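You operate a simulated robot arm through the tools that you are given. There is no shell and no other tool. Be economical: measure what you need, move in short steps, check, and stop when the job is done.

You are at the controls of a simulated robot arm. One attempt, no reset.

JOB
Put the carton that says "grips" from the top of the steel table on the slatted rack of the washer and the carton labelled "rim band" on the open shelf under the upper drawer. Take the hub on the top of the steel table and put it away on the top of the left bench. Take the green brake pad and put it in the green bin. Take the green cloth and leave it on top of the brown carton on the top of the steel table. Fetch the grey bottle and stand it on the grey table beside the cabinet. Close the upper table drawer. Put one of the blue cartons from the shelf of the low steel table on the yellow panel. Take the green pad and put it on the place b. Take the grey strap roll and put it on the side table. Take the blue brush from the grey shelf of the washer and put it on the green tray on the top of the steel table. Take the brown parcel from the top of the long bench and leave it in the front rack of the black-rack bike. Lift the port flap open. Any order will do. Set down upright: carton, hub, grey bottle, blue carton, brown parcel.

It is judged by the outcome, as a careful person would: the job done as asked, and still so three seconds after it is handed in. It fails if anything else is knocked over, pushed out of place, dropped, spilled or broken. Flat cloth is picked up by pressing the open fingertips on it (5 to 10 N) and closing them slowly along it; thin cloth reads only 2 to 8 mm in the jaws.

ROBOT AND FRAMES
A 7-joint arm with a fingered hand on a trunk, on a base that drives. Base frame: it is fixed to the floor where the robot stands at the start and does not move with it; the origin is under the middle of the robot, x ahead of it, y to its left, z up; the surface under the hand at the start is at about z = 840. Readings come in mm, rad, newtons and seconds.
With the tool pointing down near the work surface it reaches from about 360 to 700 mm from the robot's upright axis, wherever it stands. Its first joint turns from -1.204 to 3.002 rad. Places, roughly: blue brush (10x4x5 cm) [-100, 3800, 900]; blue carton [2500, -2000, 250]; brown carton [500, -250, 1000]; brown parcel [2750, 4000, 1000]; carton [500, 250, 750]; front rack of the black-rack bike [6200, 800, 700]; green bin [2250, -4000, 1000]; green brake pad (5x2x3 cm) [900, 500, 300]; green cloth (10x6x4 cm) [1000, 0, 900]; green pad (6x10x4 cm) [2700, -1700, 200]; grey bottle (7x7x19 cm) [600, -400, 900]; grey strap roll (7x7x3 cm) [500, 900, 900]; grey table beside the cabinet [-400, -3900, 800]; hub (6x6x10 cm) [700, 600, 900]; open shelf under the upper drawer [800, -800, 300]; place B (19x18 cm) [6180, -3640, 880]; port flap [4400, -1600, 600]; side table [2800, 1000, 700]; slatted rack of the washer [1200, 3900, 900]; top of the left bench [12100, 2800, 900]; tray (15x12x3 cm) [800, -800, 800]; upper table drawer [1300, -800, 700]; yellow panel (20x15x2 cm) [500, -800, 900]. Payload 3.2 kg.
The tool frame sits at the grasp point between the pads (the TCP): z along the fingers, y along the line on which they close. The tips reach 26 mm beyond it. The gripper opens to 88 mm. The gripper's body begins 30 mm behind the TCP. The gripper is a hand of 5 fingers: y runs from the thumb to the fingers, the wrist lies at [-16, -108, -172] in the tool frame, and closing takes about 1.5 s.
Orientation is told as [roll, pitch, yaw] about the base's x, y, z axes, in that order, counted from this pose: with the fingers straight down and the wrist toward the robot, the tool's x, y and z point along [0, 1, 0], [1, 0, 0] and [0, 0, -1] of the base frame.

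CONTROLS
- The arm moves only by the tool send_rows. Its arguments are lists of equal length, an entry for each row: "linear": the shift along the tool's x, y, z in cm, a list of three; "delta_rot": the turn, a rotation vector about the tool's x, y, z in rad, a list of three. In form: {"linear": [[dx, dy, dz], ...], "delta_rot": [[wx, wy, wz], ...]}. A call has 1 to 20 rows; each row shifts and turns the commanded pose from where the row before left it, along the tool's axes as they then stand. "hand" is the opening, from 0 (shut) to 1 (fully open), set as the call begins (left out, the last holds). Each row takes 0.2 s and may step no farther than 50 mm and 0.15 rad from the row before; otherwise, or with a gripper value out of range, the whole call is refused. Where a pose cannot be reached the arm comes as near as it can. A force on the tool above 40 N (or 10 N above the force at the start of the call, whichever is more), or a blocked arm, ends the call early, and 0.2 s more pass. Each finger travels about 72 mm/s and halts on what it meets, pressing with about 30 N; the grip force reading is that of the motor and also rises with nothing between the fingers. The clock runs only during rows and for 0.2 s after the last one: add rows that do not move to give the fingers time. The reply holds the time, the measured pose of the TCP, the force on the tool along the base axes, the opening and the grip force, in the units named above and with some noise, with the torque about the TCP (base axes, N m) and any sound that the robot's microphone picked up, and new pictures: "views" is both (left out), scene, wrist or none.
- Cameras (640 x 400 px; columns grow to the right, rows downward): "scene" is now at [133.4, -6.2, 1380.7]; the picture's right is [-0.07, -1.00, 0.00], its down [-0.68, 0.05, -0.73] and it looks along [0.73, -0.05, -0.68] (base axes); focal length 214 px, centre (320, 200). "wrist" rides on the gripper at [67, -97, -117] in the tool frame; the picture's right is [-0.71, 0.33, -0.62], its down [-0.65, -0.65, 0.39] and it looks along [-0.28, 0.68, 0.68] (tool axes); focal length 234 px, centre (320, 200). There is no depth. A picture from a camera that has moved, and an enlarged one, comes with that camera's place and axes in the base frame and with its lens.
- lift_body(by): slides the trunk up (or, below 0, down) by that many mm; the arm and the scene camera ride with it, the base frame stays. It gives what a move gives, with no picture.
- steer(legs): drives the robot by 1 to 6 legs, each [ahead, left, turn to the left] in mm, mm and rad, along the robot's own axes; the way and the turn of a leg run together, so that a leg with both is an arc; at most 1500 mm and 3.142 rad a leg. The arm and the cameras ride along, it lands a little off, and it stops where it bumps. It gives what a move gives, and a new picture of the scene camera.
- set_fingers(index, middle, ring, little, thumb_bend, thumb_turn): sets how far each is bent, from 0 (flat) to 100 (curled in); at 30 the hand is open as for a grip, at 70 the pads meet at the TCP. One left out holds its place. A second passes; each finger stops where it meets its share of the squeeze, and holds until it gets a number again. A gripper value or a shape takes the hand back. It gives what a move gives, with no picture; readings hold the bend of each and the force on index, middle, ring, little, thumb and palm. thumb_turn goes from beside the hand (0) to across from the fingers (100), as for a grip.
- preshape(shape): the hand has 5 fingers and takes this shape, open, in about a second: jaw (thumb against the fingers, like two jaws); tri (thumb and two fingers); tip (a fingertip pinch); poke (one finger out to press); point (the index stretched); flat (the hand flat); cup (the hand cupped); fist (a fist). The gripper value then closes the fingers along that shape, each until it touches; the sizes above hold for jaw. It gives what a move gives, with no picture.
- aim_head(pan, tilt): turns the head with the scene camera to pan (to the left, within 1.501 rad either way) and tilt (down, from -0.506 to 1.204), counted from straight ahead of the robot. It gives what a move gives, and a new picture of the scene camera.
- close_up(camera, box): a new picture of the part [left, top, right, bottom] of that camera's present view, enlarged. It takes no simulated time.
- close_job(): hands the job in; it is judged then, once.

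Work in short steps. Places have to be worked out from the pictures, the camera data and where the tool is seen: move nearer, look again, correct. Check each grasp and each placing, and mend what went wrong. You have 567 turns and 360 pictures in all, those below and enlarged ones among them. Open the gripper and draw the arm clear of the work before you hand the job in, unless the task says otherwise.

The tools are called after ">>>" as a command line: name --argument value ..., lists and objects as JSON in quotes. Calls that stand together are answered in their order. send_rows: Moves the arm, as the interface text tells. Its arguments: {"type":"object","properties":{"linear":{"type":"array"},"delta_rot":{"type":"array"},"hand":{"type":"number"},"views":{"type":"string","enum":["both","scene","wrist","none"]}},"required":["linear","delta_rot"]} The other tools are called the same way: lift_body (by) slides the trunk up or down; preshape (shape) gives the hand a shape; set_fingers (index, middle, ring, little, thumb_bend, thumb_turn) moves the fingers one by one; steer (legs) drives the base; aim_head (pan, tilt) turns the head that bears the scene camera; close_up (camera, box) takes an enlarged picture of a part of a camera's view; close_job () hands the job in.

At the start:

```text
time_s: 0.0
ee_pos: [382.0, 92.8, 1106.7]
tool_rot: [-0.001, 0.0, 0.0]
force: [-0.3, -0.5, 0.2]
ft_torque: [-0.02, 0.04, 0.0]
width: 87.9
finger_force: 0.0
shape: jaw
bend: [30.0, 30.0, 30.0, 30.0, 30.0, 97.0]
finger forces: [0.0, 0.0, 0.0, 0.1, 0.1, 0.0]
trunk travel left (down, up): [-700.0, 140.0]
robot x, y, heading: [-0.1, 0.6, -0.002]
head pan, tilt: [-0.073, 0.745]
```

scene: 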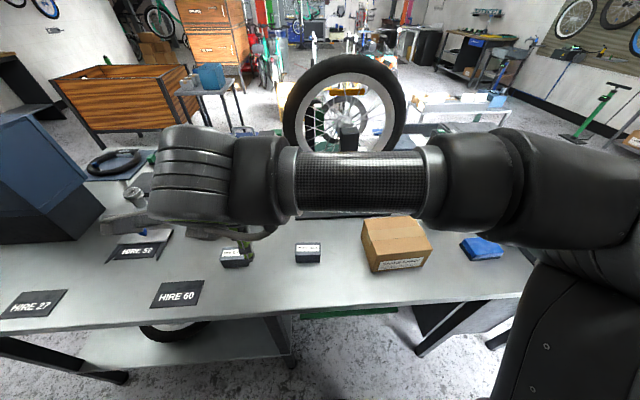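
wrist: 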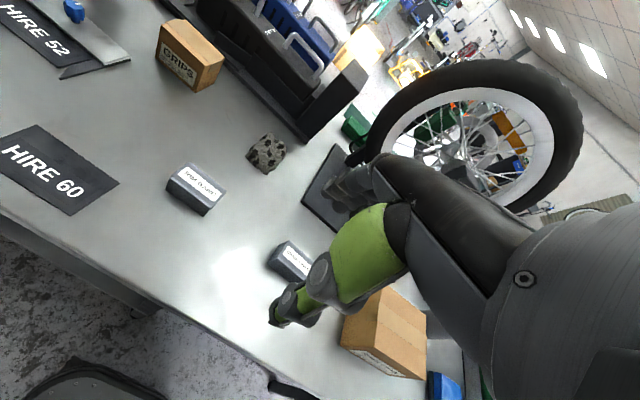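

The arm is over a steel table with cartons on it. I look around with the head first to map the scene.

>>> aim_head --pan 0.7 --tilt 0.6

>>> aim_head --pan -0.8 --tilt 0.6

```text
time_s: 1.1
ee_pos: [381.8, 90.5, 1105.1]
tool_rot: [0.0, 0.0, 0.001]
force: [-0.2, -0.8, 0.4]
ft_torque: [0.01, -0.03, 0.03]
width: 87.9
finger_force: 0.0
shape: jaw
bend: [30.0, 30.0, 30.0, 30.0, 30.0, 97.0]
finger forces: [0.0, 0.0, 0.0, 0.0, 0.0, 0.1]
trunk travel left (down, up): [-700.0, 140.0]
robot x, y, heading: [1.4, 0.2, -0.004]
head pan, tilt: [0.7, 0.6]
camera scene: at [118.2, 56.7, 1393.2], right [0.64, -0.77, 0.0], down [-0.43, -0.36, -0.82], along [0.63, 0.53, -0.57], focal length 214 px, centre (320, 200)
```

scene: 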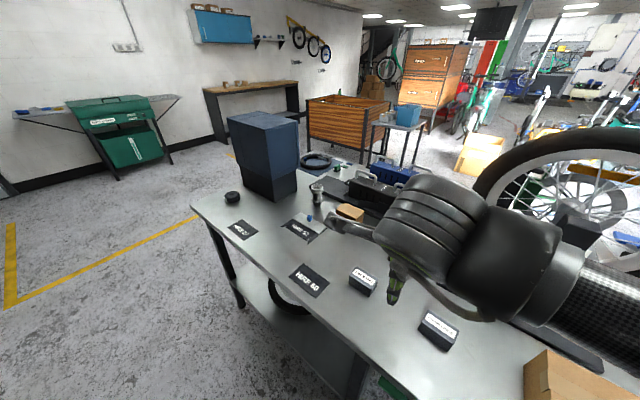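

```text
time_s: 2.7
ee_pos: [382.8, 91.0, 1105.6]
tool_rot: [-0.002, 0.0, 0.0]
force: [0.2, 0.6, 0.4]
ft_torque: [0.05, 0.0, 0.0]
width: 87.7
finger_force: 0.2
shape: jaw
bend: [30.0, 30.0, 30.0, 30.0, 30.0, 97.0]
finger forces: [0.0, 0.0, 0.1, 0.1, 0.0, 0.1]
trunk travel left (down, up): [-700.0, 140.0]
robot x, y, heading: [0.3, 4.3, 0.001]
head pan, tilt: [-0.799, 0.6]
camera scene: at [112.2, -63.5, 1393.2], right [-0.72, -0.7, 0.0], down [-0.39, 0.4, -0.83], along [0.58, -0.59, -0.56], focal length 214 px, centre (320, 200)
```

scene: 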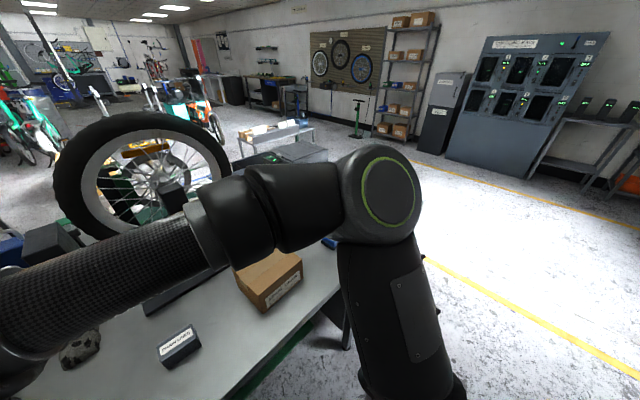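

I need detail of the table. I take enlarged pictures.

>>> close_up --camera "wrist" --box '[0, 0, 320, 200]'

>>> close_up --camera "wrist" --box '[160, 140, 480, 400]'

>>> close_up --camera "scene" --box '[200, 0, 640, 230]'

>>> aim_head --pan 0.3 --tilt 0.45

```text
2.00 times, centred on (160, 100) of wrist
camera zoom: at [285.6, 157.1, 1223.5], right [0.33, -0.71, 0.62], down [-0.65, -0.65, -0.39], along [0.68, -0.28, -0.68], focal length 468 px, centre (640, 400)
```

zoom: 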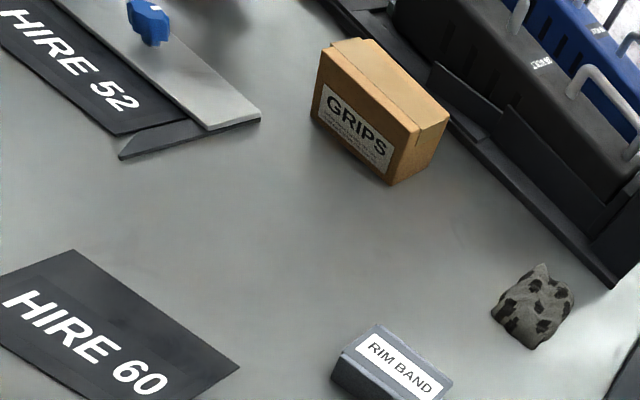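

```text
1.54 times, centred on (320, 270) of wrist
camera zoom: at [285.6, 157.1, 1223.5], right [0.33, -0.71, 0.62], down [-0.65, -0.65, -0.39], along [0.68, -0.28, -0.68], focal length 360 px, centre (320, 92)
```

zoom: 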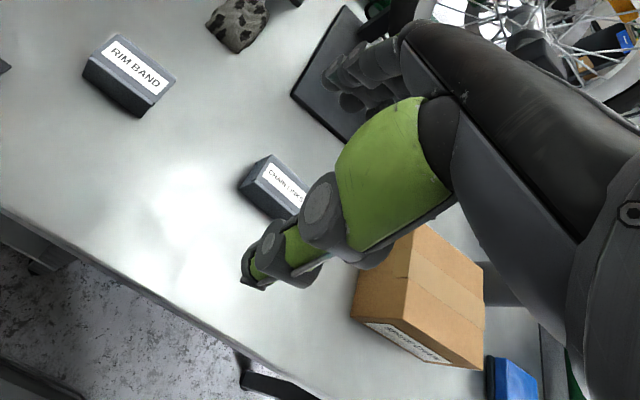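

```text
1.45 times, centred on (420, 115) of scene
camera zoom: at [112.2, -63.5, 1393.2], right [-0.72, -0.7, 0.0], down [-0.39, 0.4, -0.83], along [0.58, -0.59, -0.56], focal length 312 px, centre (174, 324)
```

zoom: 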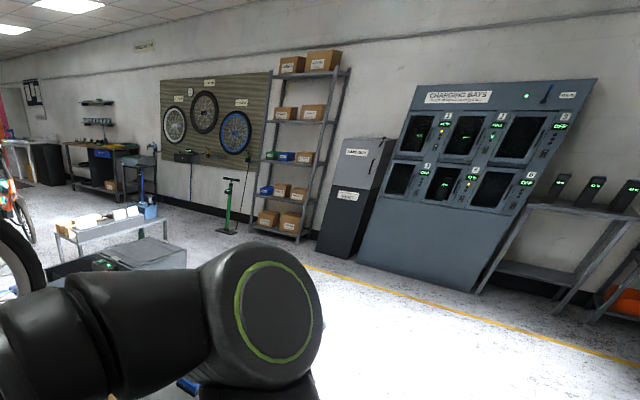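

```text
time_s: 4.0
ee_pos: [382.7, 91.9, 1107.1]
tool_rot: [-0.001, 0.0, 0.001]
force: [0.5, 0.1, 1.4]
ft_torque: [0.0, 0.0, 0.02]
width: 87.9
finger_force: 0.1
shape: jaw
bend: [30.0, 30.0, 30.0, 30.0, 30.0, 97.0]
finger forces: [0.0, 0.0, 0.0, 0.0, 0.1, 0.1]
trunk travel left (down, up): [-700.0, 140.0]
robot x, y, heading: [1.5, 1.1, 0.0]
head pan, tilt: [0.3, 0.45]
camera scene: at [138.4, 26.9, 1406.7], right [0.29, -0.96, 0.0], down [-0.42, -0.13, -0.9], along [0.86, 0.27, -0.44], focal length 214 px, centre (320, 200)
```

scene: 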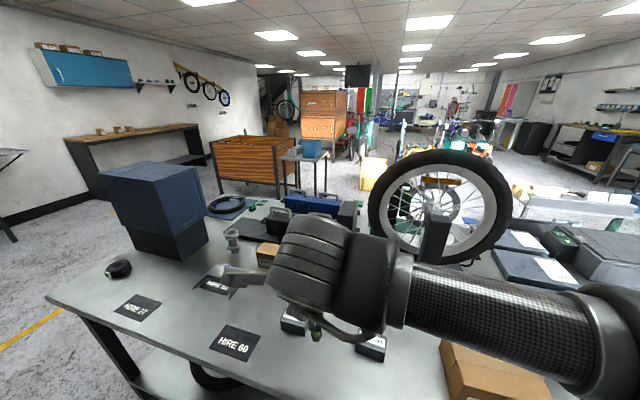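

GRIPS is about [675,380] and RIM BAND about [483,202]. I look further right and left for the drawer, tray, yellow panel.

>>> aim_head --pan -0.25 --tilt 0.35

>>> aim_head --pan -1.4 --tilt 0.6

>>> aim_head --pan 1.4 --tilt 0.45

```text
time_s: 5.0
ee_pos: [381.0, 91.9, 1104.7]
tool_rot: [0.001, 0.0, 0.0]
force: [-0.4, -0.4, 0.3]
ft_torque: [-0.02, 0.01, 0.0]
width: 88.1
finger_force: 0.1
shape: jaw
bend: [30.0, 30.0, 30.0, 30.0, 30.0, 97.0]
finger forces: [0.1, 0.0, 0.1, 0.1, 0.0, 0.1]
trunk travel left (down, up): [-700.0, 140.0]
robot x, y, heading: [2.7, 0.2, 0.002]
head pan, tilt: [-0.25, 0.351]
camera scene: at [140.8, -23.0, 1415.9], right [-0.25, -0.97, 0.0], down [-0.33, 0.08, -0.94], along [0.91, -0.23, -0.34], focal length 214 px, centre (320, 200)
```

scene: 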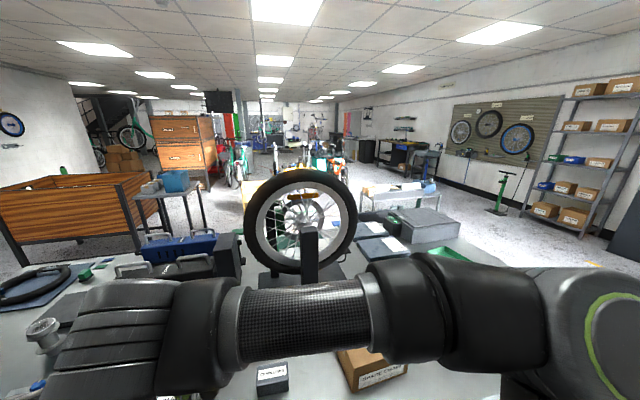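

```text
time_s: 6.4
ee_pos: [383.9, 92.5, 1105.2]
tool_rot: [0.0, 0.0, 0.0]
force: [-0.9, -0.4, -0.3]
ft_torque: [0.01, -0.01, -0.03]
width: 87.8
finger_force: 0.0
shape: jaw
bend: [30.0, 30.0, 30.0, 30.0, 30.0, 97.0]
finger forces: [0.0, 0.0, 0.1, 0.1, 0.0, 0.1]
trunk travel left (down, up): [-700.0, 140.0]
robot x, y, heading: [0.7, 0.6, 0.002]
head pan, tilt: [-1.4, 0.6]
camera scene: at [65.7, -87.2, 1393.2], right [-0.99, -0.17, 0.0], down [-0.1, 0.56, -0.83], along [0.14, -0.81, -0.56], focal length 214 px, centre (320, 200)
```

scene: 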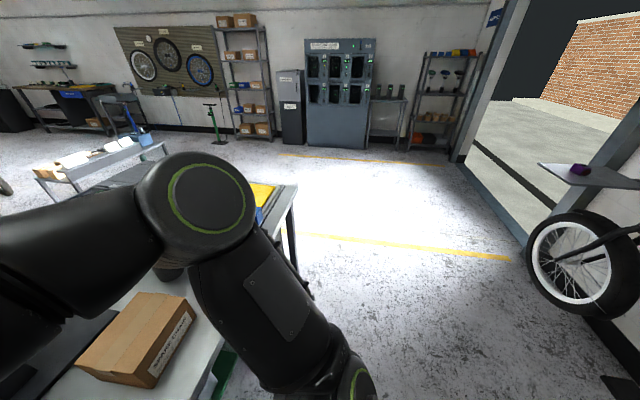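

```text
time_s: 8.8
ee_pos: [381.8, 92.1, 1105.2]
tool_rot: [0.0, -0.002, 0.0]
force: [0.6, -0.3, -0.4]
ft_torque: [-0.01, 0.01, -0.01]
width: 87.9
finger_force: 0.0
shape: jaw
bend: [30.0, 30.0, 30.0, 30.0, 30.0, 97.0]
finger forces: [0.0, 0.0, 0.1, 0.0, 0.1, 0.0]
trunk travel left (down, up): [-700.0, 140.0]
robot x, y, heading: [2.0, 0.6, -0.004]
head pan, tilt: [1.4, 0.45]
camera scene: at [66.2, 90.4, 1406.8], right [0.99, -0.17, 0.0], down [-0.07, -0.43, -0.9], along [0.15, 0.89, -0.44], focal length 214 px, centre (320, 200)
```

scene: 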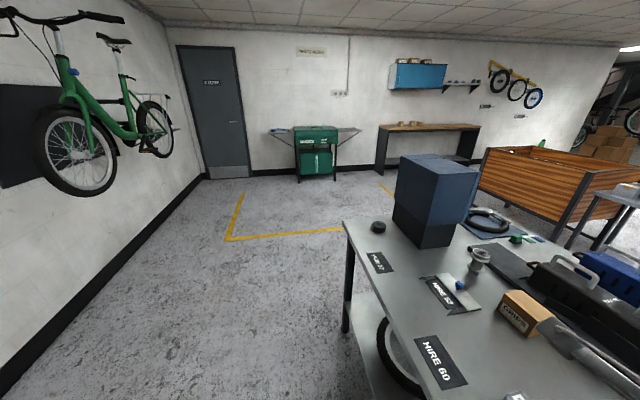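

Table spans roughly y −950..970, x 300..1050. I start with RIM BAND at about [480,200]; its long axis lies along y, so closing along x suits. I move above it.

>>> send_rows --linear '[[2.2, 2, 2.9], [2.2, 2, 2.9], [2.2, 2, 2.9], [2.1, 1.9, 2.9], [2.1, 1.9, 2.9]]' --delta_rot '[[0, 0, 0], [0, 0, 0], [0, 0, 0], [0, 0, 0], [0, 0, 0]]' --views "wrist"

>>> aim_head --pan 0.35 --tilt 0.85

```text
time_s: 10.1
ee_pos: [479.5, 200.1, 960.2]
tool_rot: [0.0, -0.001, 0.0]
force: [-0.4, -0.3, 0.2]
ft_torque: [-0.04, 0.0, -0.02]
width: 87.9
finger_force: 0.1
shape: jaw
bend: [30.0, 30.0, 30.0, 30.0, 30.0, 97.0]
finger forces: [0.0, 0.0, 0.0, 0.0, 0.0, 0.1]
trunk travel left (down, up): [-700.0, 140.0]
robot x, y, heading: [1.3, -0.2, 0.001]
head pan, tilt: [1.4, 0.45]
camera wrist: at [384.5, 265.9, 1077.6], right [0.33, -0.71, 0.62], down [-0.65, -0.65, -0.39], along [0.68, -0.28, -0.68], focal length 234 px, centre (320, 200)
```

wrist: 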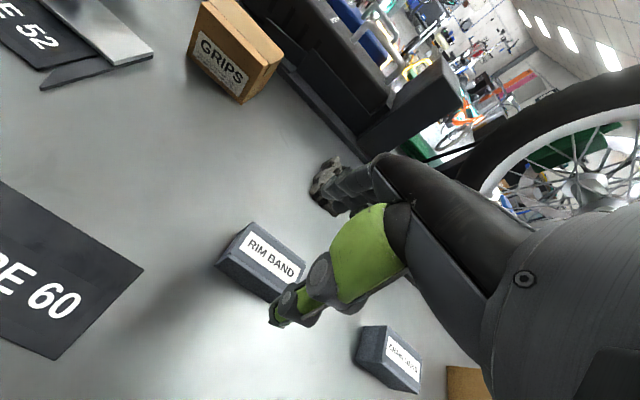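

```text
time_s: 11.3
ee_pos: [480.2, 198.8, 960.0]
tool_rot: [0.0, -0.001, 0.0]
force: [0.0, 0.2, 0.1]
ft_torque: [-0.01, 0.0, -0.02]
width: 88.0
finger_force: 0.1
shape: jaw
bend: [30.0, 30.0, 30.0, 30.0, 30.0, 97.0]
finger forces: [0.0, 0.0, 0.0, 0.0, 0.1, 0.1]
trunk travel left (down, up): [-700.0, 140.0]
robot x, y, heading: [-1.1, -2.5, -0.002]
head pan, tilt: [0.351, 0.85]
camera scene: at [124.0, 26.9, 1372.3], right [0.34, -0.94, 0.0], down [-0.71, -0.26, -0.66], along [0.62, 0.23, -0.75], focal length 214 px, centre (320, 200)
```

scene: 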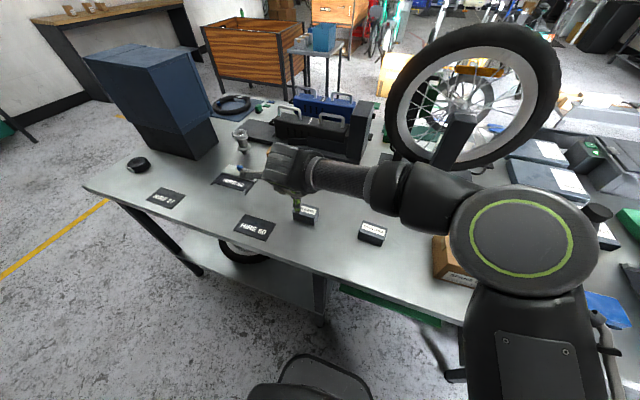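

The box centre works out at about [482,204]. I descend onto it and close.

>>> send_rows --linear '[[0.4, 0.2, 3], [0, 0, 3], [0, 0, 2.8]]' --delta_rot '[[0, 0, 0], [0, 0, 0], [0, 0, 0]]' --views "wrist"

>>> send_rows --linear '[[0, 0, 0], [0, 0, 0], [0, 0, 0], [0, 0, 0], [0, 0, 0], [0, 0, 0]]' --delta_rot '[[0, 0, 0], [0, 0, 0], [0, 0, 0], [0, 0, 0], [0, 0, 0], [0, 0, 0]]' --hand 0 --views "wrist"

```text
time_s: 12.2
ee_pos: [482.1, 204.1, 873.0]
tool_rot: [0.0, 0.0, 0.0]
force: [0.4, -0.4, 0.0]
ft_torque: [-0.05, 0.02, -0.02]
width: 87.7
finger_force: 0.1
shape: jaw
bend: [30.0, 30.0, 30.0, 30.0, 30.0, 97.0]
finger forces: [0.0, 0.0, 0.1, 0.1, 0.0, 0.1]
trunk travel left (down, up): [-700.0, 140.0]
robot x, y, heading: [-0.9, -1.4, -0.004]
head pan, tilt: [0.351, 0.85]
camera wrist: at [386.3, 268.7, 990.5], right [0.33, -0.71, 0.62], down [-0.65, -0.65, -0.39], along [0.68, -0.28, -0.68], focal length 234 px, centre (320, 200)
```

wrist: 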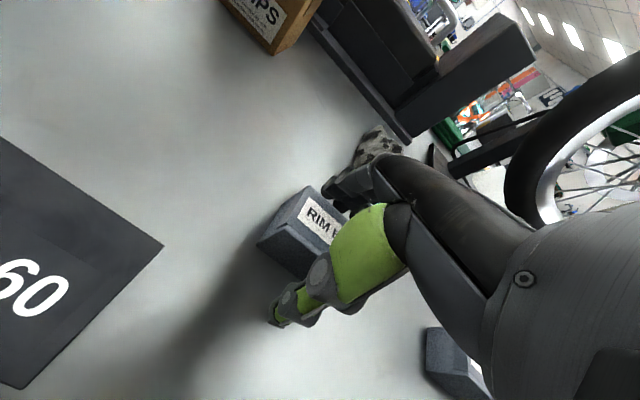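

```text
time_s: 13.6
ee_pos: [481.5, 203.7, 872.2]
tool_rot: [0.001, 0.001, 0.0]
force: [-0.4, -0.5, 0.9]
ft_torque: [-0.04, 0.03, -0.03]
width: 40.2
finger_force: 29.3
shape: jaw
bend: [52.0, 47.0, 73.0, 57.0, 35.0, 100.0]
finger forces: [16.1, 7.7, 3.5, 0.0, 27.7, 0.0]
trunk travel left (down, up): [-700.0, 140.0]
robot x, y, heading: [0.1, 1.9, 0.001]
head pan, tilt: [0.351, 0.85]
camera wrist: at [385.7, 268.5, 990.9], right [0.33, -0.71, 0.62], down [-0.65, -0.65, -0.39], along [0.68, -0.28, -0.68], focal length 234 px, centre (320, 200)
```

wrist: 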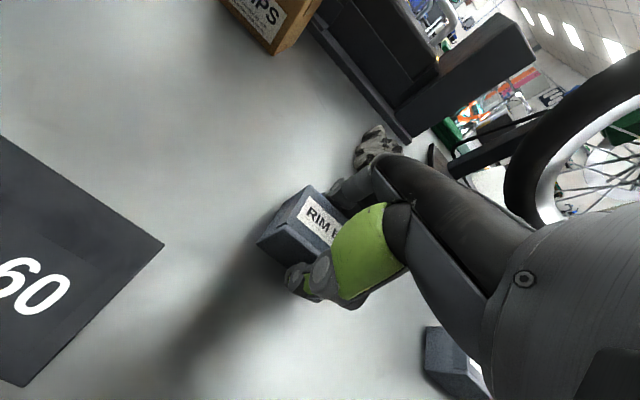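

Gripped at 40 mm. I lift it high and back, to about [400,50,1200].

>>> send_rows --linear '[[0, 0, -4], [0, 0, -4.5], [0, 0, -4.5], [-3, -2, -4.5], [-4, -2, -4.5], [-4, -2, -4.5], [-4, -2, -4.5]]' --delta_rot '[[0, 0, 0], [0, 0, 0], [0, 0, 0], [0, 0, 0], [0, 0, 0], [0, 0, 0], [0, 0, 0]]' --views "wrist"

>>> aim_head --pan -1.0 --tilt 0.9

```text
refused: row 4 steps farther than a row can; nothing moved
```

```text
time_s: 15.1
ee_pos: [481.5, 203.5, 872.3]
tool_rot: [0.002, 0.001, 0.0]
force: [-0.7, 0.3, -0.8]
ft_torque: [0.0, 0.04, 0.03]
width: 40.1
finger_force: 30.1
shape: jaw
bend: [52.0, 47.0, 73.0, 57.0, 35.0, 100.0]
finger forces: [16.1, 7.7, 3.5, 0.0, 27.5, 0.1]
trunk travel left (down, up): [-700.0, 140.0]
robot x, y, heading: [0.5, 2.2, 0.001]
head pan, tilt: [-1.0, 0.901]
camera scene: at [91.4, -63.6, 1368.4], right [-0.84, -0.54, 0.0], down [-0.42, 0.66, -0.62], along [0.34, -0.52, -0.78], focal length 214 px, centre (320, 200)
```

scene: 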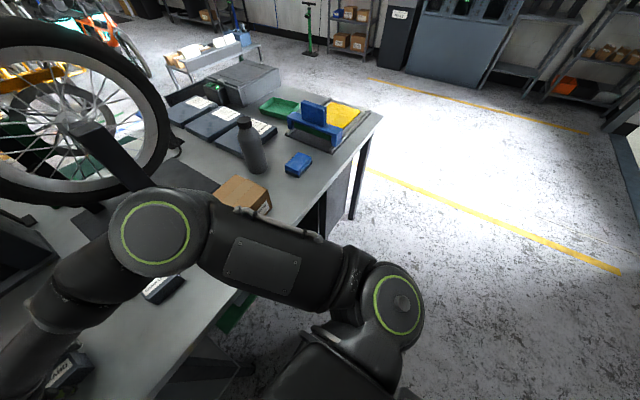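

The right half of the table is visible now. I lift the box and enlarge this view.

>>> send_rows --linear '[[0, 0, -4], [0, 0, -4.5], [0, 0, -4.5], [-3, -1.5, -3], [-3, -1.5, -3], [-3, -1.5, -3], [-3, -1.5, -3], [-3, -1.5, -3], [0, 0, -4]]' --delta_rot '[[0, 0, 0], [0, 0, 0], [0, 0, 0], [0, 0, 0], [0, 0, 0], [0, 0, 0], [0, 0, 0], [0, 0, 0], [0, 0, 0]]' --views "wrist"

>>> close_up --camera "scene" --box '[150, 50, 400, 220]'

```text
time_s: 17.1
ee_pos: [406.0, 55.1, 1192.4]
tool_rot: [-0.002, 0.003, 0.001]
force: [-0.5, 0.0, -1.0]
ft_torque: [0.01, -0.02, -0.01]
width: 40.1
finger_force: 29.5
shape: jaw
bend: [52.0, 47.0, 73.0, 57.0, 35.0, 100.0]
finger forces: [16.0, 7.6, 3.6, 0.0, 27.2, 0.0]
trunk travel left (down, up): [-700.0, 140.0]
robot x, y, heading: [-0.9, 0.5, -0.003]
head pan, tilt: [-1.0, 0.901]
camera wrist: at [309.9, 120.8, 1310.8], right [0.33, -0.71, 0.63], down [-0.65, -0.65, -0.39], along [0.68, -0.28, -0.68], focal length 234 px, centre (320, 200)
```

wrist: 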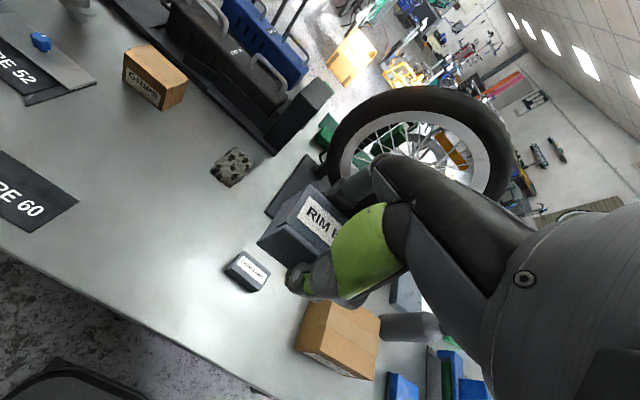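

```text
2.35 times, centred on (275, 135) of scene
camera zoom: at [91.3, -62.0, 1368.5], right [-0.84, -0.54, 0.0], down [-0.42, 0.66, -0.62], along [0.34, -0.52, -0.78], focal length 505 px, centre (426, 353)
```

zoom: 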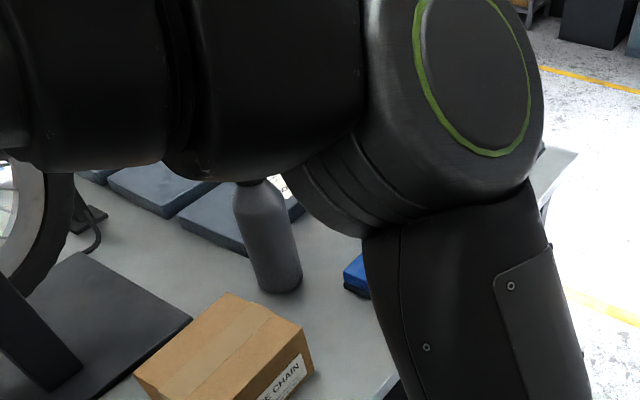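

Table's right end is at about y=−1008, and the drawer must face the far side. I drive right past the table end, then look.

>>> steer --legs '[[-80, 0, 0], [0, -1500, 0], [0, -250, 0]]'

>>> aim_head --pan 0.5 --tilt 0.55

```text
time_s: 26.5
ee_pos: [339.8, -1678.1, 1192.3]
tool_rot: [-0.002, 0.002, 0.013]
force: [-0.3, -0.5, -1.9]
ft_torque: [0.0, 0.02, -0.01]
width: 39.7
finger_force: 30.0
shape: jaw
bend: [52.0, 47.0, 73.0, 57.0, 35.0, 100.0]
finger forces: [16.1, 7.9, 3.5, 0.0, 27.3, 0.1]
trunk travel left (down, up): [-700.0, 140.0]
robot x, y, heading: [-65.1, -1738.2, 0.012]
head pan, tilt: [-1.0, 0.901]
camera scene: at [25.6, -1800.5, 1368.4], right [-0.83, -0.55, 0.0], down [-0.43, 0.65, -0.62], along [0.34, -0.52, -0.78], focal length 214 px, centre (320, 200)
```

scene: 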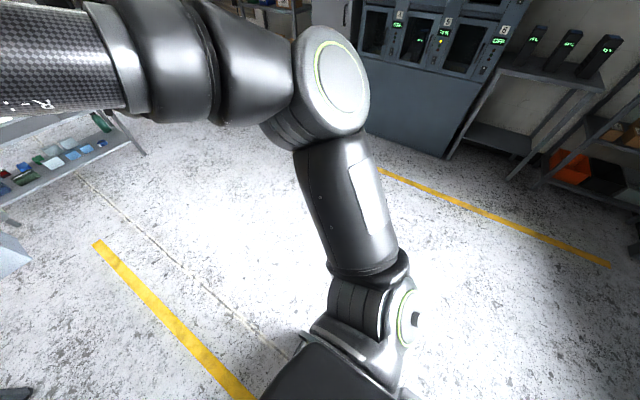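

```text
time_s: 28.1
ee_pos: [339.8, -1678.2, 1192.2]
tool_rot: [0.0, -0.001, 0.013]
force: [0.0, 0.1, -1.3]
ft_torque: [0.02, -0.02, -0.04]
width: 40.0
finger_force: 30.7
shape: jaw
bend: [52.0, 47.0, 73.0, 57.0, 35.0, 100.0]
finger forces: [15.9, 7.8, 3.5, 0.1, 27.4, 0.0]
trunk travel left (down, up): [-700.0, 140.0]
robot x, y, heading: [-70.0, -1737.0, 0.017]
head pan, tilt: [0.499, 0.55]
camera scene: at [62.3, -1693.3, 1397.7], right [0.49, -0.87, 0.0], down [-0.46, -0.26, -0.85], along [0.74, 0.42, -0.52], focal length 214 px, centre (320, 200)
```

scene: 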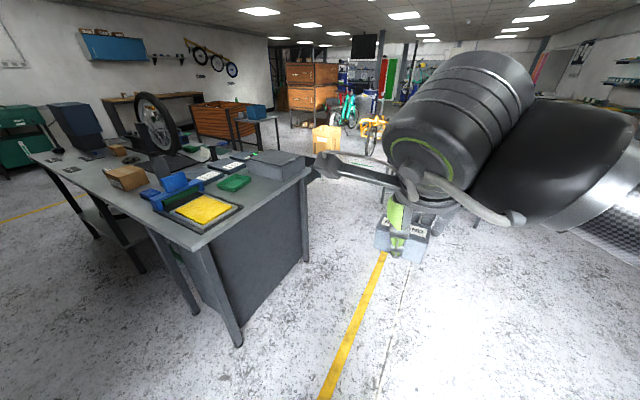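

The table's right end is at x 340..1175. I drive past it and turn to face +y along the far side.

>>> steer --legs '[[1450, 0, 0], [0, 0, 1.55]]'

>>> aim_head --pan 0.5 --tilt 0.7

```text
time_s: 39.1
ee_pos: [1329.9, -1314.4, 1191.8]
tool_rot: [0.001, 0.0, 1.572]
force: [0.3, 0.7, -0.6]
ft_torque: [0.0, 0.01, 0.0]
width: 39.8
finger_force: 29.8
shape: jaw
bend: [52.0, 47.0, 73.0, 57.0, 35.0, 100.0]
finger forces: [15.9, 7.6, 3.5, 0.1, 27.0, 0.0]
trunk travel left (down, up): [-700.0, 140.0]
robot x, y, heading: [1383.1, -1718.2, 1.572]
head pan, tilt: [0.499, 0.55]
camera scene: at [1340.3, -1592.8, 1397.7], right [0.88, 0.48, 0.0], down [0.25, -0.46, -0.85], along [-0.41, 0.75, -0.52], focal length 214 px, centre (320, 200)
```

scene: 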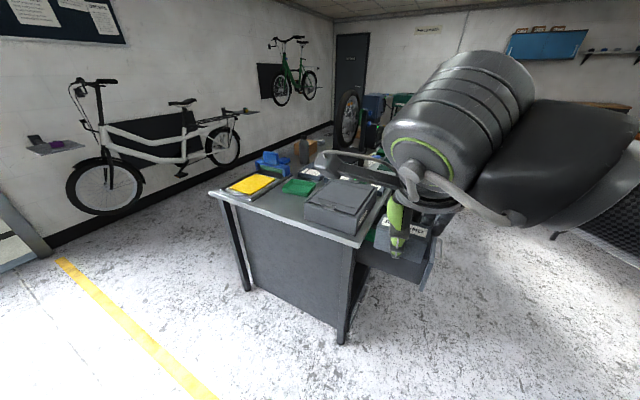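

```text
time_s: 39.8
ee_pos: [1329.0, -1315.5, 1192.6]
tool_rot: [0.0, -0.001, 1.57]
force: [-0.1, -0.4, -1.6]
ft_torque: [-0.03, 0.0, 0.0]
width: 39.9
finger_force: 29.6
shape: jaw
bend: [52.0, 47.0, 73.0, 57.0, 35.0, 100.0]
finger forces: [15.8, 7.7, 3.5, 0.0, 27.1, 0.1]
trunk travel left (down, up): [-700.0, 140.0]
robot x, y, heading: [1382.4, -1720.7, 1.57]
head pan, tilt: [0.499, 0.7]
camera scene: at [1342.7, -1597.0, 1384.6], right [0.88, 0.48, 0.0], down [0.31, -0.57, -0.77], along [-0.37, 0.67, -0.64], focal length 214 px, centre (320, 200)
```

scene: 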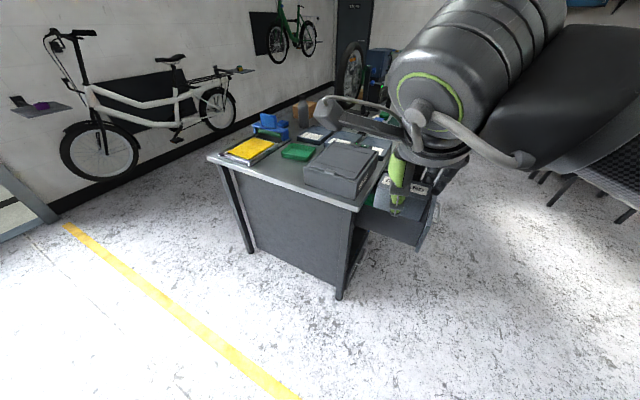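

The drawer sticks out on the far (+x) side. I drive to stand at about [1930,−780] facing −x.

>>> steer --legs '[[0, -480, 0], [900, 0, 0], [0, 0, 1.57]]'

>>> aim_head --pan 0.3 --tilt 0.9

```text
time_s: 50.8
ee_pos: [1448.8, -882.0, 1191.8]
tool_rot: [0.0, 0.0, 3.143]
force: [0.6, -0.7, -1.7]
ft_torque: [0.0, -0.01, -0.03]
width: 39.6
finger_force: 30.4
shape: jaw
bend: [52.0, 47.0, 73.0, 57.0, 36.0, 100.0]
finger forces: [15.7, 7.6, 3.5, 0.0, 26.7, 0.0]
trunk travel left (down, up): [-700.0, 140.0]
robot x, y, heading: [1857.2, -829.0, 3.147]
head pan, tilt: [0.499, 0.7]
camera scene: at [1732.7, -868.7, 1384.5], right [-0.48, 0.88, 0.0], down [0.57, 0.31, -0.76], along [-0.67, -0.37, -0.64], focal length 214 px, centre (320, 200)
```

scene: 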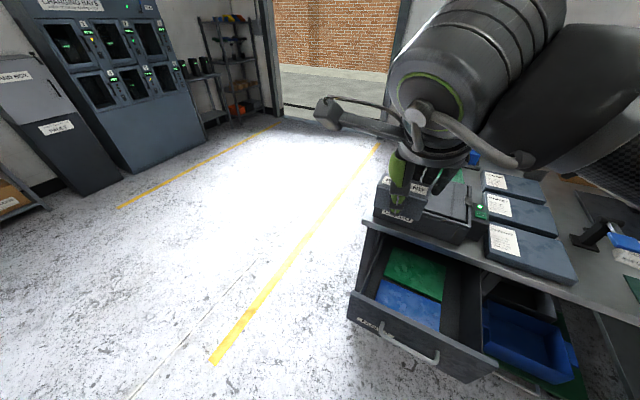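

```text
time_s: 51.5
ee_pos: [1451.1, -881.7, 1192.5]
tool_rot: [0.001, 0.0, 3.141]
force: [0.0, 0.0, -1.9]
ft_torque: [-0.01, -0.03, -0.03]
width: 39.7
finger_force: 30.0
shape: jaw
bend: [52.0, 47.0, 73.0, 57.0, 36.0, 100.0]
finger forces: [15.6, 7.5, 3.5, 0.0, 26.7, 0.1]
trunk travel left (down, up): [-700.0, 140.0]
robot x, y, heading: [1857.8, -828.6, 3.141]
head pan, tilt: [0.3, 0.901]
camera scene: at [1735.1, -850.4, 1368.4], right [-0.3, 0.96, 0.0], down [0.75, 0.23, -0.62], along [-0.59, -0.18, -0.78], focal length 214 px, centre (320, 200)
```

scene: 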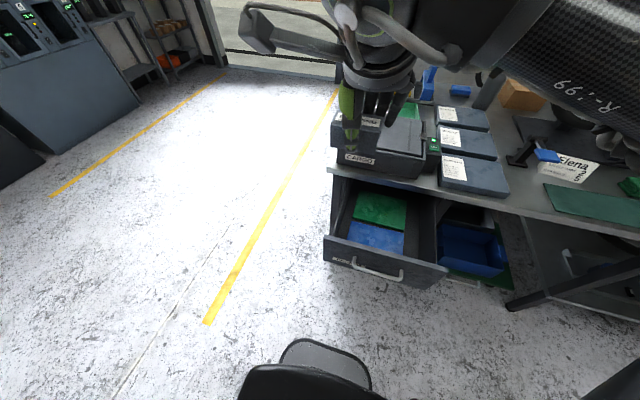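

The upper drawer (front x≈1410, y −930..−550) is open and the shelf lies below. I take a wrist picture and a close-up to judge heights.

>>> close_up --camera "scene" --box '[300, 100, 560, 310]'

>>> close_up --camera "wrist" --box '[0, 0, 640, 400]'

```text
1.90 times, centred on (430, 205) of scene
camera zoom: at [1735.1, -850.4, 1368.4], right [-0.3, 0.96, 0.0], down [0.75, 0.23, -0.62], along [-0.59, -0.18, -0.78], focal length 408 px, centre (110, 190)
```

zoom: 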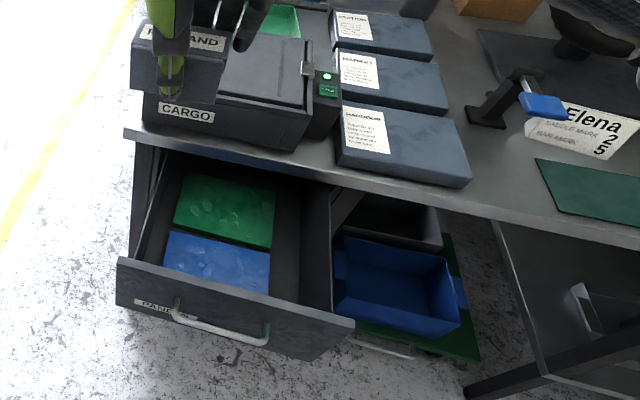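

```text
1.00 times, centred on (320, 200) of wrist (not enlarged: the box is as wide or as high as the picture)
camera zoom: at [1548.9, -949.8, 1310.7], right [-0.33, 0.71, 0.62], down [0.65, 0.65, -0.39], along [-0.68, 0.28, -0.68], focal length 234 px, centre (320, 200)
```

zoom: 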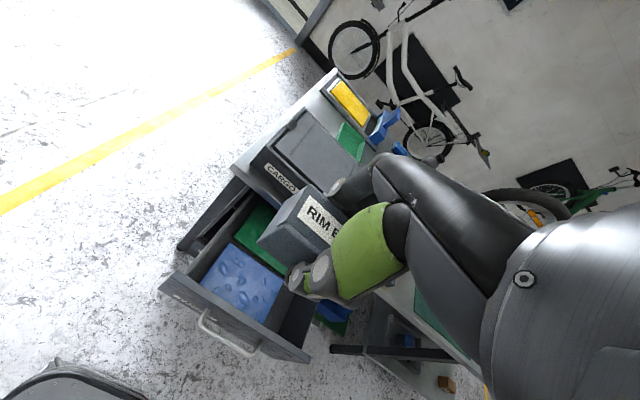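

I back up a bit, tilt the hand so the knuckles lead, and shift to the drawer's middle (y≈−740); then lower the trunk.

>>> steer --legs '[[-180, 0, 0]]'

>>> send_rows --linear '[[-3.5, 0, 0], [-3.5, 0, 0], [-3.5, 0, 0], [-3.7, 0, 0]]' --delta_rot '[[0.15, 0, 0], [0.15, 0, 0], [0.15, 0, 0], [0.15, 0, 0]]' --views "none"

>>> lift_body --by -400

>>> aim_head --pan 0.0 --tilt 0.4

```text
time_s: 53.0
ee_pos: [1633.4, -882.6, 1192.1]
tool_rot: [-0.001, 0.0, 3.142]
force: [1.5, 1.6, -1.3]
ft_torque: [-0.02, 0.05, 0.02]
width: 39.7
finger_force: 29.7
shape: jaw
bend: [52.0, 47.0, 73.0, 57.0, 36.0, 100.0]
finger forces: [15.7, 7.7, 3.5, 0.1, 26.9, 0.0]
trunk travel left (down, up): [-700.0, 140.0]
robot x, y, heading: [2037.5, -828.4, 3.143]
head pan, tilt: [0.3, 0.901]
camera scene: at [1917.8, -850.4, 1368.4], right [-0.3, 0.96, 0.0], down [0.75, 0.23, -0.62], along [-0.59, -0.18, -0.78], focal length 214 px, centre (320, 200)
```

scene: 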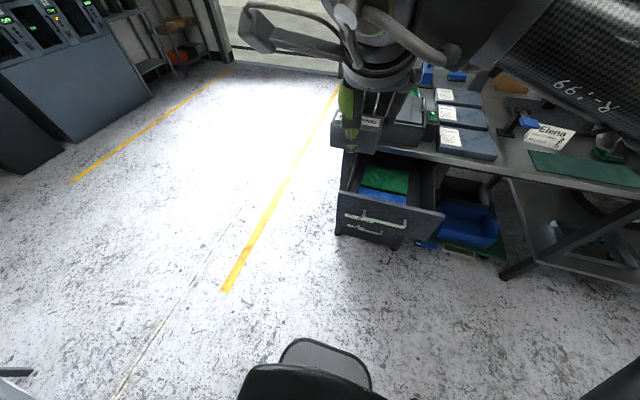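

```text
time_s: 54.0
ee_pos: [1630.6, -738.6, 1192.2]
tool_rot: [0.001, 0.602, -3.14]
force: [0.5, -0.4, -2.1]
ft_torque: [-0.01, 0.0, 0.03]
width: 39.7
finger_force: 29.9
shape: jaw
bend: [52.0, 47.0, 73.0, 57.0, 36.0, 100.0]
finger forces: [15.9, 7.9, 3.6, 0.1, 26.7, 0.0]
trunk travel left (down, up): [-700.0, 140.0]
robot x, y, heading: [2042.7, -829.1, 3.145]
head pan, tilt: [0.3, 0.901]
```

```text
time_s: 57.9
ee_pos: [1632.2, -740.0, 793.5]
tool_rot: [0.0, 0.601, 3.14]
force: [-0.6, 0.0, -1.3]
ft_torque: [0.0, 0.0, -0.01]
width: 39.6
finger_force: 29.5
shape: jaw
bend: [52.0, 47.0, 73.0, 57.0, 36.0, 100.0]
finger forces: [15.9, 7.9, 3.6, 0.0, 26.6, 0.0]
trunk travel left (down, up): [-300.0, 540.0]
robot x, y, heading: [2040.9, -830.6, 3.141]
head pan, tilt: [0.3, 0.901]
```

```text
time_s: 58.8
ee_pos: [1631.9, -739.1, 791.6]
tool_rot: [-0.001, 0.601, 3.141]
force: [-0.6, -0.9, -1.1]
ft_torque: [-0.03, 0.02, 0.0]
width: 39.4
finger_force: 30.1
shape: jaw
bend: [52.0, 47.0, 73.0, 57.0, 36.0, 100.0]
finger forces: [15.8, 7.9, 3.5, 0.0, 26.7, 0.0]
trunk travel left (down, up): [-300.0, 540.0]
robot x, y, heading: [2037.1, -830.2, 3.145]
head pan, tilt: [0.0, 0.4]
camera scene: at [1897.0, -828.1, 1011.3], right [0.0, 1.0, 0.0], down [0.39, 0.0, -0.92], along [-0.92, 0.0, -0.39], focal length 214 px, centre (320, 200)
```

scene: 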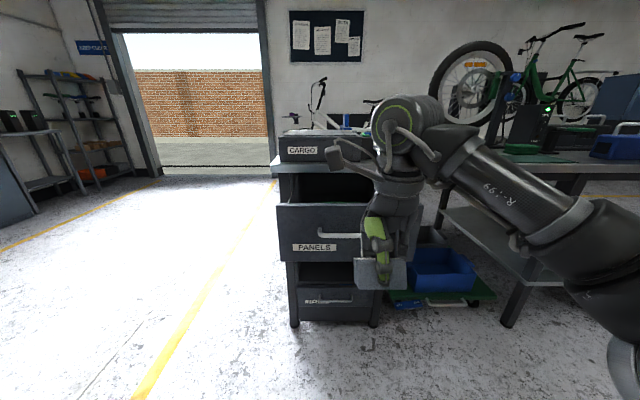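

Now visible: upper drawer PANELS (z 626–794, handle z≈720), an open shelf beneath (floor z≈295, opening y −916..−562), a closed lower drawer. I lower so the knuckles meet the handle and push.

>>> lift_body --by -125

>>> steer --legs '[[80, 0, 0]]'

```text
time_s: 60.3
ee_pos: [1631.4, -740.0, 667.5]
tool_rot: [0.0, 0.601, 3.142]
force: [0.4, -0.7, -0.8]
ft_torque: [0.01, 0.0, -0.03]
width: 39.6
finger_force: 29.7
shape: jaw
bend: [52.0, 47.0, 73.0, 57.0, 36.0, 100.0]
finger forces: [15.9, 7.9, 3.6, 0.0, 26.7, 0.1]
trunk travel left (down, up): [-175.0, 665.0]
robot x, y, heading: [2038.3, -826.1, 3.139]
head pan, tilt: [0.0, 0.4]
```

```text
time_s: 61.4
ee_pos: [1552.9, -739.3, 667.6]
tool_rot: [-0.003, 0.599, 3.14]
force: [-0.5, -0.1, -1.3]
ft_torque: [0.0, 0.02, 0.02]
width: 39.4
finger_force: 29.4
shape: jaw
bend: [52.0, 47.0, 73.0, 57.0, 36.0, 100.0]
finger forces: [15.9, 8.0, 3.6, 0.0, 26.7, 0.0]
trunk travel left (down, up): [-175.0, 665.0]
robot x, y, heading: [1958.6, -825.9, 3.143]
head pan, tilt: [0.0, 0.4]
camera scene: at [1817.0, -827.9, 886.4], right [0.0, 1.0, 0.0], down [0.39, 0.0, -0.92], along [-0.92, 0.0, -0.39], focal length 214 px, centre (320, 200)
```

scene: 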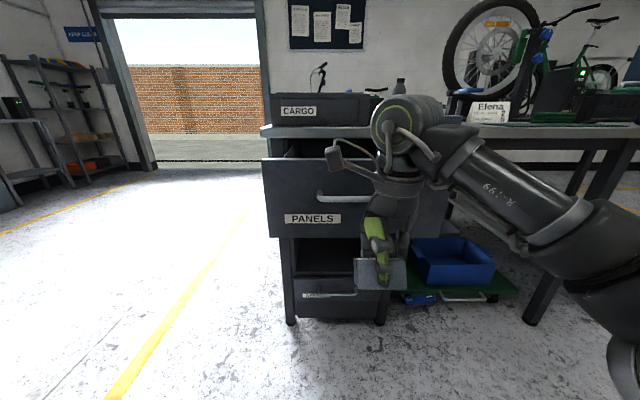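

I push forward along −x with the arm.

>>> send_rows --linear '[[0, 2.47, -1.7], [0, 2.47, -1.7], [0, 2.47, -1.7], [0, 2.47, -1.7], [0, 2.47, -1.7]]' --delta_rot '[[0, 0, 0], [0, 0, 0], [0, 0, 0], [0, 0, 0], [0, 0, 0]]' --views "scene"

```text
time_s: 62.6
ee_pos: [1442.7, -744.6, 654.7]
tool_rot: [0.0, 0.6, -3.141]
force: [0.2, -1.2, -1.5]
ft_torque: [-0.01, 0.04, 0.0]
width: 39.3
finger_force: 29.6
shape: jaw
bend: [52.0, 47.0, 73.0, 57.0, 36.0, 99.0]
finger forces: [15.8, 7.9, 3.6, 0.0, 26.6, 0.1]
out of reach, approached as far as the arm can: row 4, 5
trunk travel left (down, up): [-175.0, 665.0]
robot x, y, heading: [1961.0, -827.8, 3.144]
head pan, tilt: [0.0, 0.4]
camera scene: at [1816.5, -827.9, 886.3], right [0.0, 1.0, 0.0], down [0.39, 0.0, -0.92], along [-0.92, 0.0, -0.39], focal length 214 px, centre (320, 200)
```

scene: 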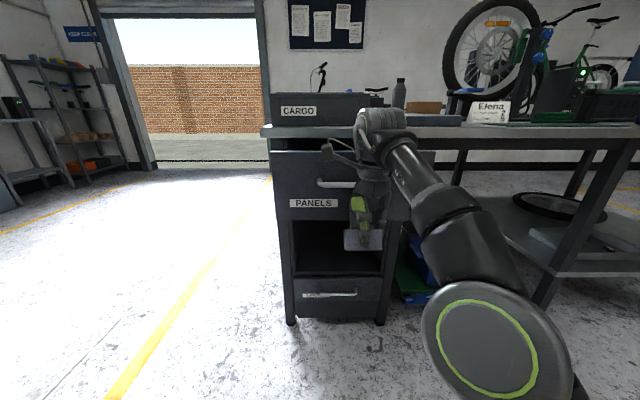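

The drawer moved; reach is limited, so I continue with the base in short steps.

>>> steer --legs '[[80, 0, 0]]'

```text
time_s: 63.6
ee_pos: [1363.2, -743.1, 654.7]
tool_rot: [0.001, 0.599, -3.142]
force: [0.3, 1.0, -1.8]
ft_torque: [0.03, 0.01, 0.01]
width: 39.7
finger_force: 30.0
shape: jaw
bend: [52.0, 47.0, 73.0, 57.0, 36.0, 99.0]
finger forces: [15.9, 7.8, 3.6, 0.0, 26.6, 0.0]
trunk travel left (down, up): [-175.0, 665.0]
robot x, y, heading: [1874.6, -827.5, -3.141]
head pan, tilt: [0.0, 0.4]
camera scene: at [1736.9, -828.1, 886.4], right [0.0, 1.0, 0.0], down [0.39, 0.0, -0.92], along [-0.92, 0.0, -0.39], focal length 214 px, centre (320, 200)
```

scene: 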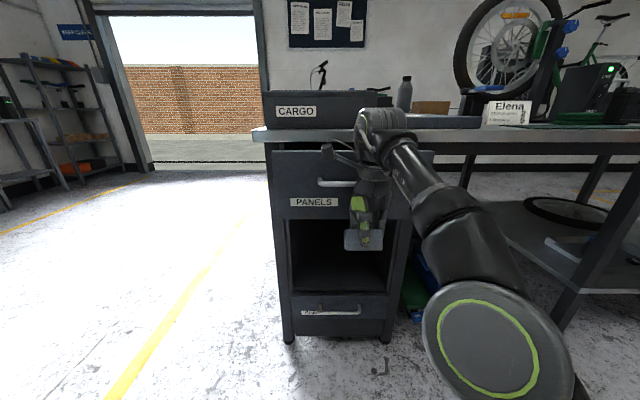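

Nearly closed; I push a little further and check.

>>> steer --legs '[[40, 0, 0]]'

>>> close_up --camera "scene" --box '[230, 80, 480, 350]'

```text
time_s: 64.5
ee_pos: [1322.4, -743.4, 655.0]
tool_rot: [0.0, 0.601, 3.142]
force: [-0.4, -0.1, -1.4]
ft_torque: [-0.03, 0.02, 0.04]
width: 39.4
finger_force: 30.3
shape: jaw
bend: [52.0, 47.0, 73.0, 57.0, 36.0, 99.0]
finger forces: [15.9, 7.9, 3.6, 0.0, 26.7, 0.1]
trunk travel left (down, up): [-175.0, 665.0]
robot x, y, heading: [1838.2, -829.8, -3.142]
head pan, tilt: [0.0, 0.4]
camera scene: at [1696.6, -828.1, 886.4], right [0.0, 1.0, 0.0], down [0.39, 0.0, -0.92], along [-0.92, 0.0, -0.39], focal length 214 px, centre (320, 200)
```

scene: 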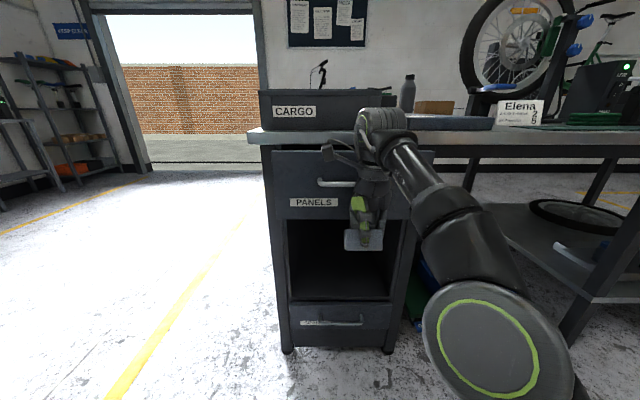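

```text
1.48 times, centred on (355, 215) of scene
camera zoom: at [1696.6, -828.1, 886.4], right [0.0, 1.0, 0.0], down [0.39, 0.0, -0.92], along [-0.92, 0.0, -0.39], focal length 318 px, centre (268, 178)
```

zoom: 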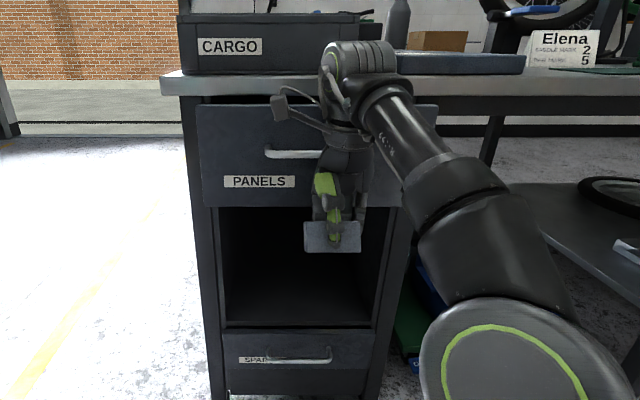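

Still perhaps 30 mm out. I push on gently.

>>> steer --legs '[[30, 0, 0]]'

>>> close_up --camera "scene" --box '[230, 80, 480, 350]'

```text
time_s: 65.4
ee_pos: [1292.3, -744.0, 654.9]
tool_rot: [0.0, 0.602, 3.142]
force: [0.2, 0.7, -1.4]
ft_torque: [0.02, -0.02, 0.02]
width: 39.1
finger_force: 29.8
shape: jaw
bend: [52.0, 47.0, 73.0, 57.0, 36.0, 99.0]
finger forces: [15.9, 7.9, 3.6, 0.0, 26.7, 0.0]
trunk travel left (down, up): [-175.0, 665.0]
robot x, y, heading: [1810.5, -829.7, -3.144]
head pan, tilt: [0.0, 0.4]
camera scene: at [1666.5, -828.2, 886.4], right [0.0, 1.0, 0.0], down [0.39, 0.0, -0.92], along [-0.92, 0.0, -0.39], focal length 214 px, centre (320, 200)
```

scene: 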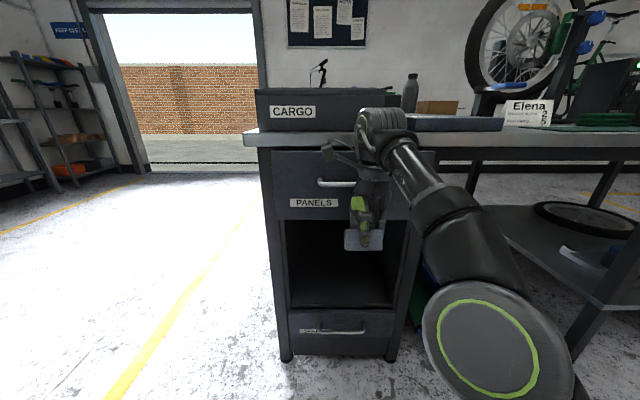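

```text
1.48 times, centred on (355, 215) of scene
camera zoom: at [1666.5, -828.2, 886.4], right [0.0, 1.0, 0.0], down [0.39, 0.0, -0.92], along [-0.92, 0.0, -0.39], focal length 318 px, centre (268, 178)
```

zoom: 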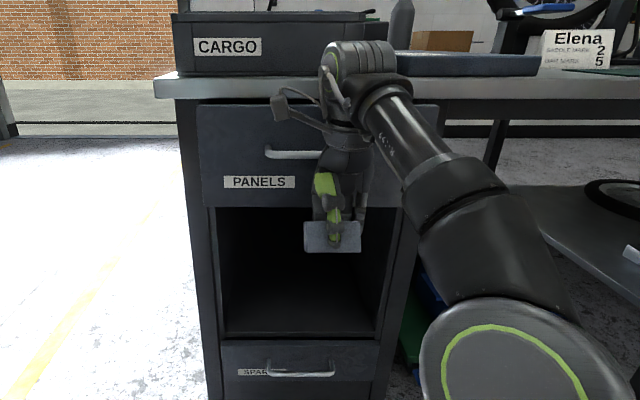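

It is still moving with the hand. Another small push.

>>> steer --legs '[[30, 0, 0]]'

>>> close_up --camera "scene" --box '[230, 80, 480, 350]'

```text
time_s: 66.2
ee_pos: [1263.1, -742.7, 653.7]
tool_rot: [-0.002, 0.601, -3.142]
force: [-0.6, 0.5, -1.2]
ft_torque: [-0.02, 0.0, 0.01]
width: 39.5
finger_force: 30.0
shape: jaw
bend: [52.0, 47.0, 73.0, 57.0, 36.0, 99.0]
finger forces: [15.9, 8.0, 3.6, 0.1, 26.7, 0.0]
trunk travel left (down, up): [-175.0, 665.0]
robot x, y, heading: [1778.4, -828.9, -3.139]
head pan, tilt: [0.0, 0.4]
camera scene: at [1636.4, -828.3, 886.4], right [0.0, 1.0, 0.0], down [0.39, 0.0, -0.92], along [-0.92, 0.0, -0.39], focal length 214 px, centre (320, 200)
```

scene: 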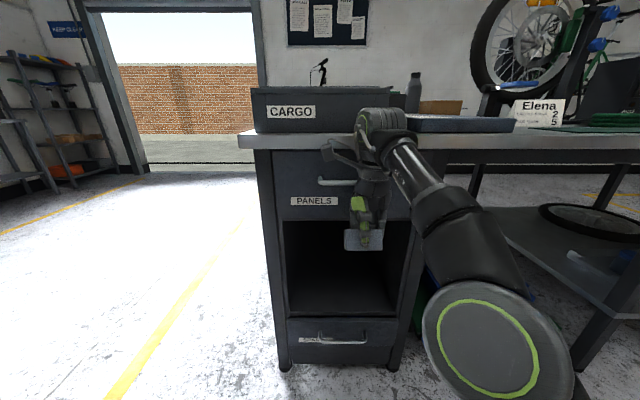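

```text
1.48 times, centred on (355, 215) of scene
camera zoom: at [1636.4, -828.3, 886.4], right [0.0, 1.0, 0.0], down [0.39, 0.0, -0.92], along [-0.92, 0.0, -0.39], focal length 318 px, centre (268, 178)
```

zoom: 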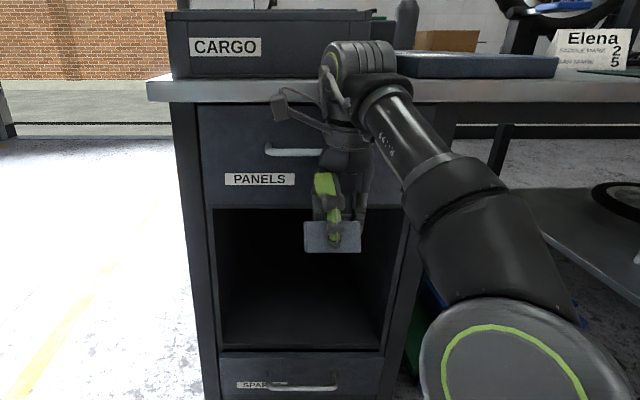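

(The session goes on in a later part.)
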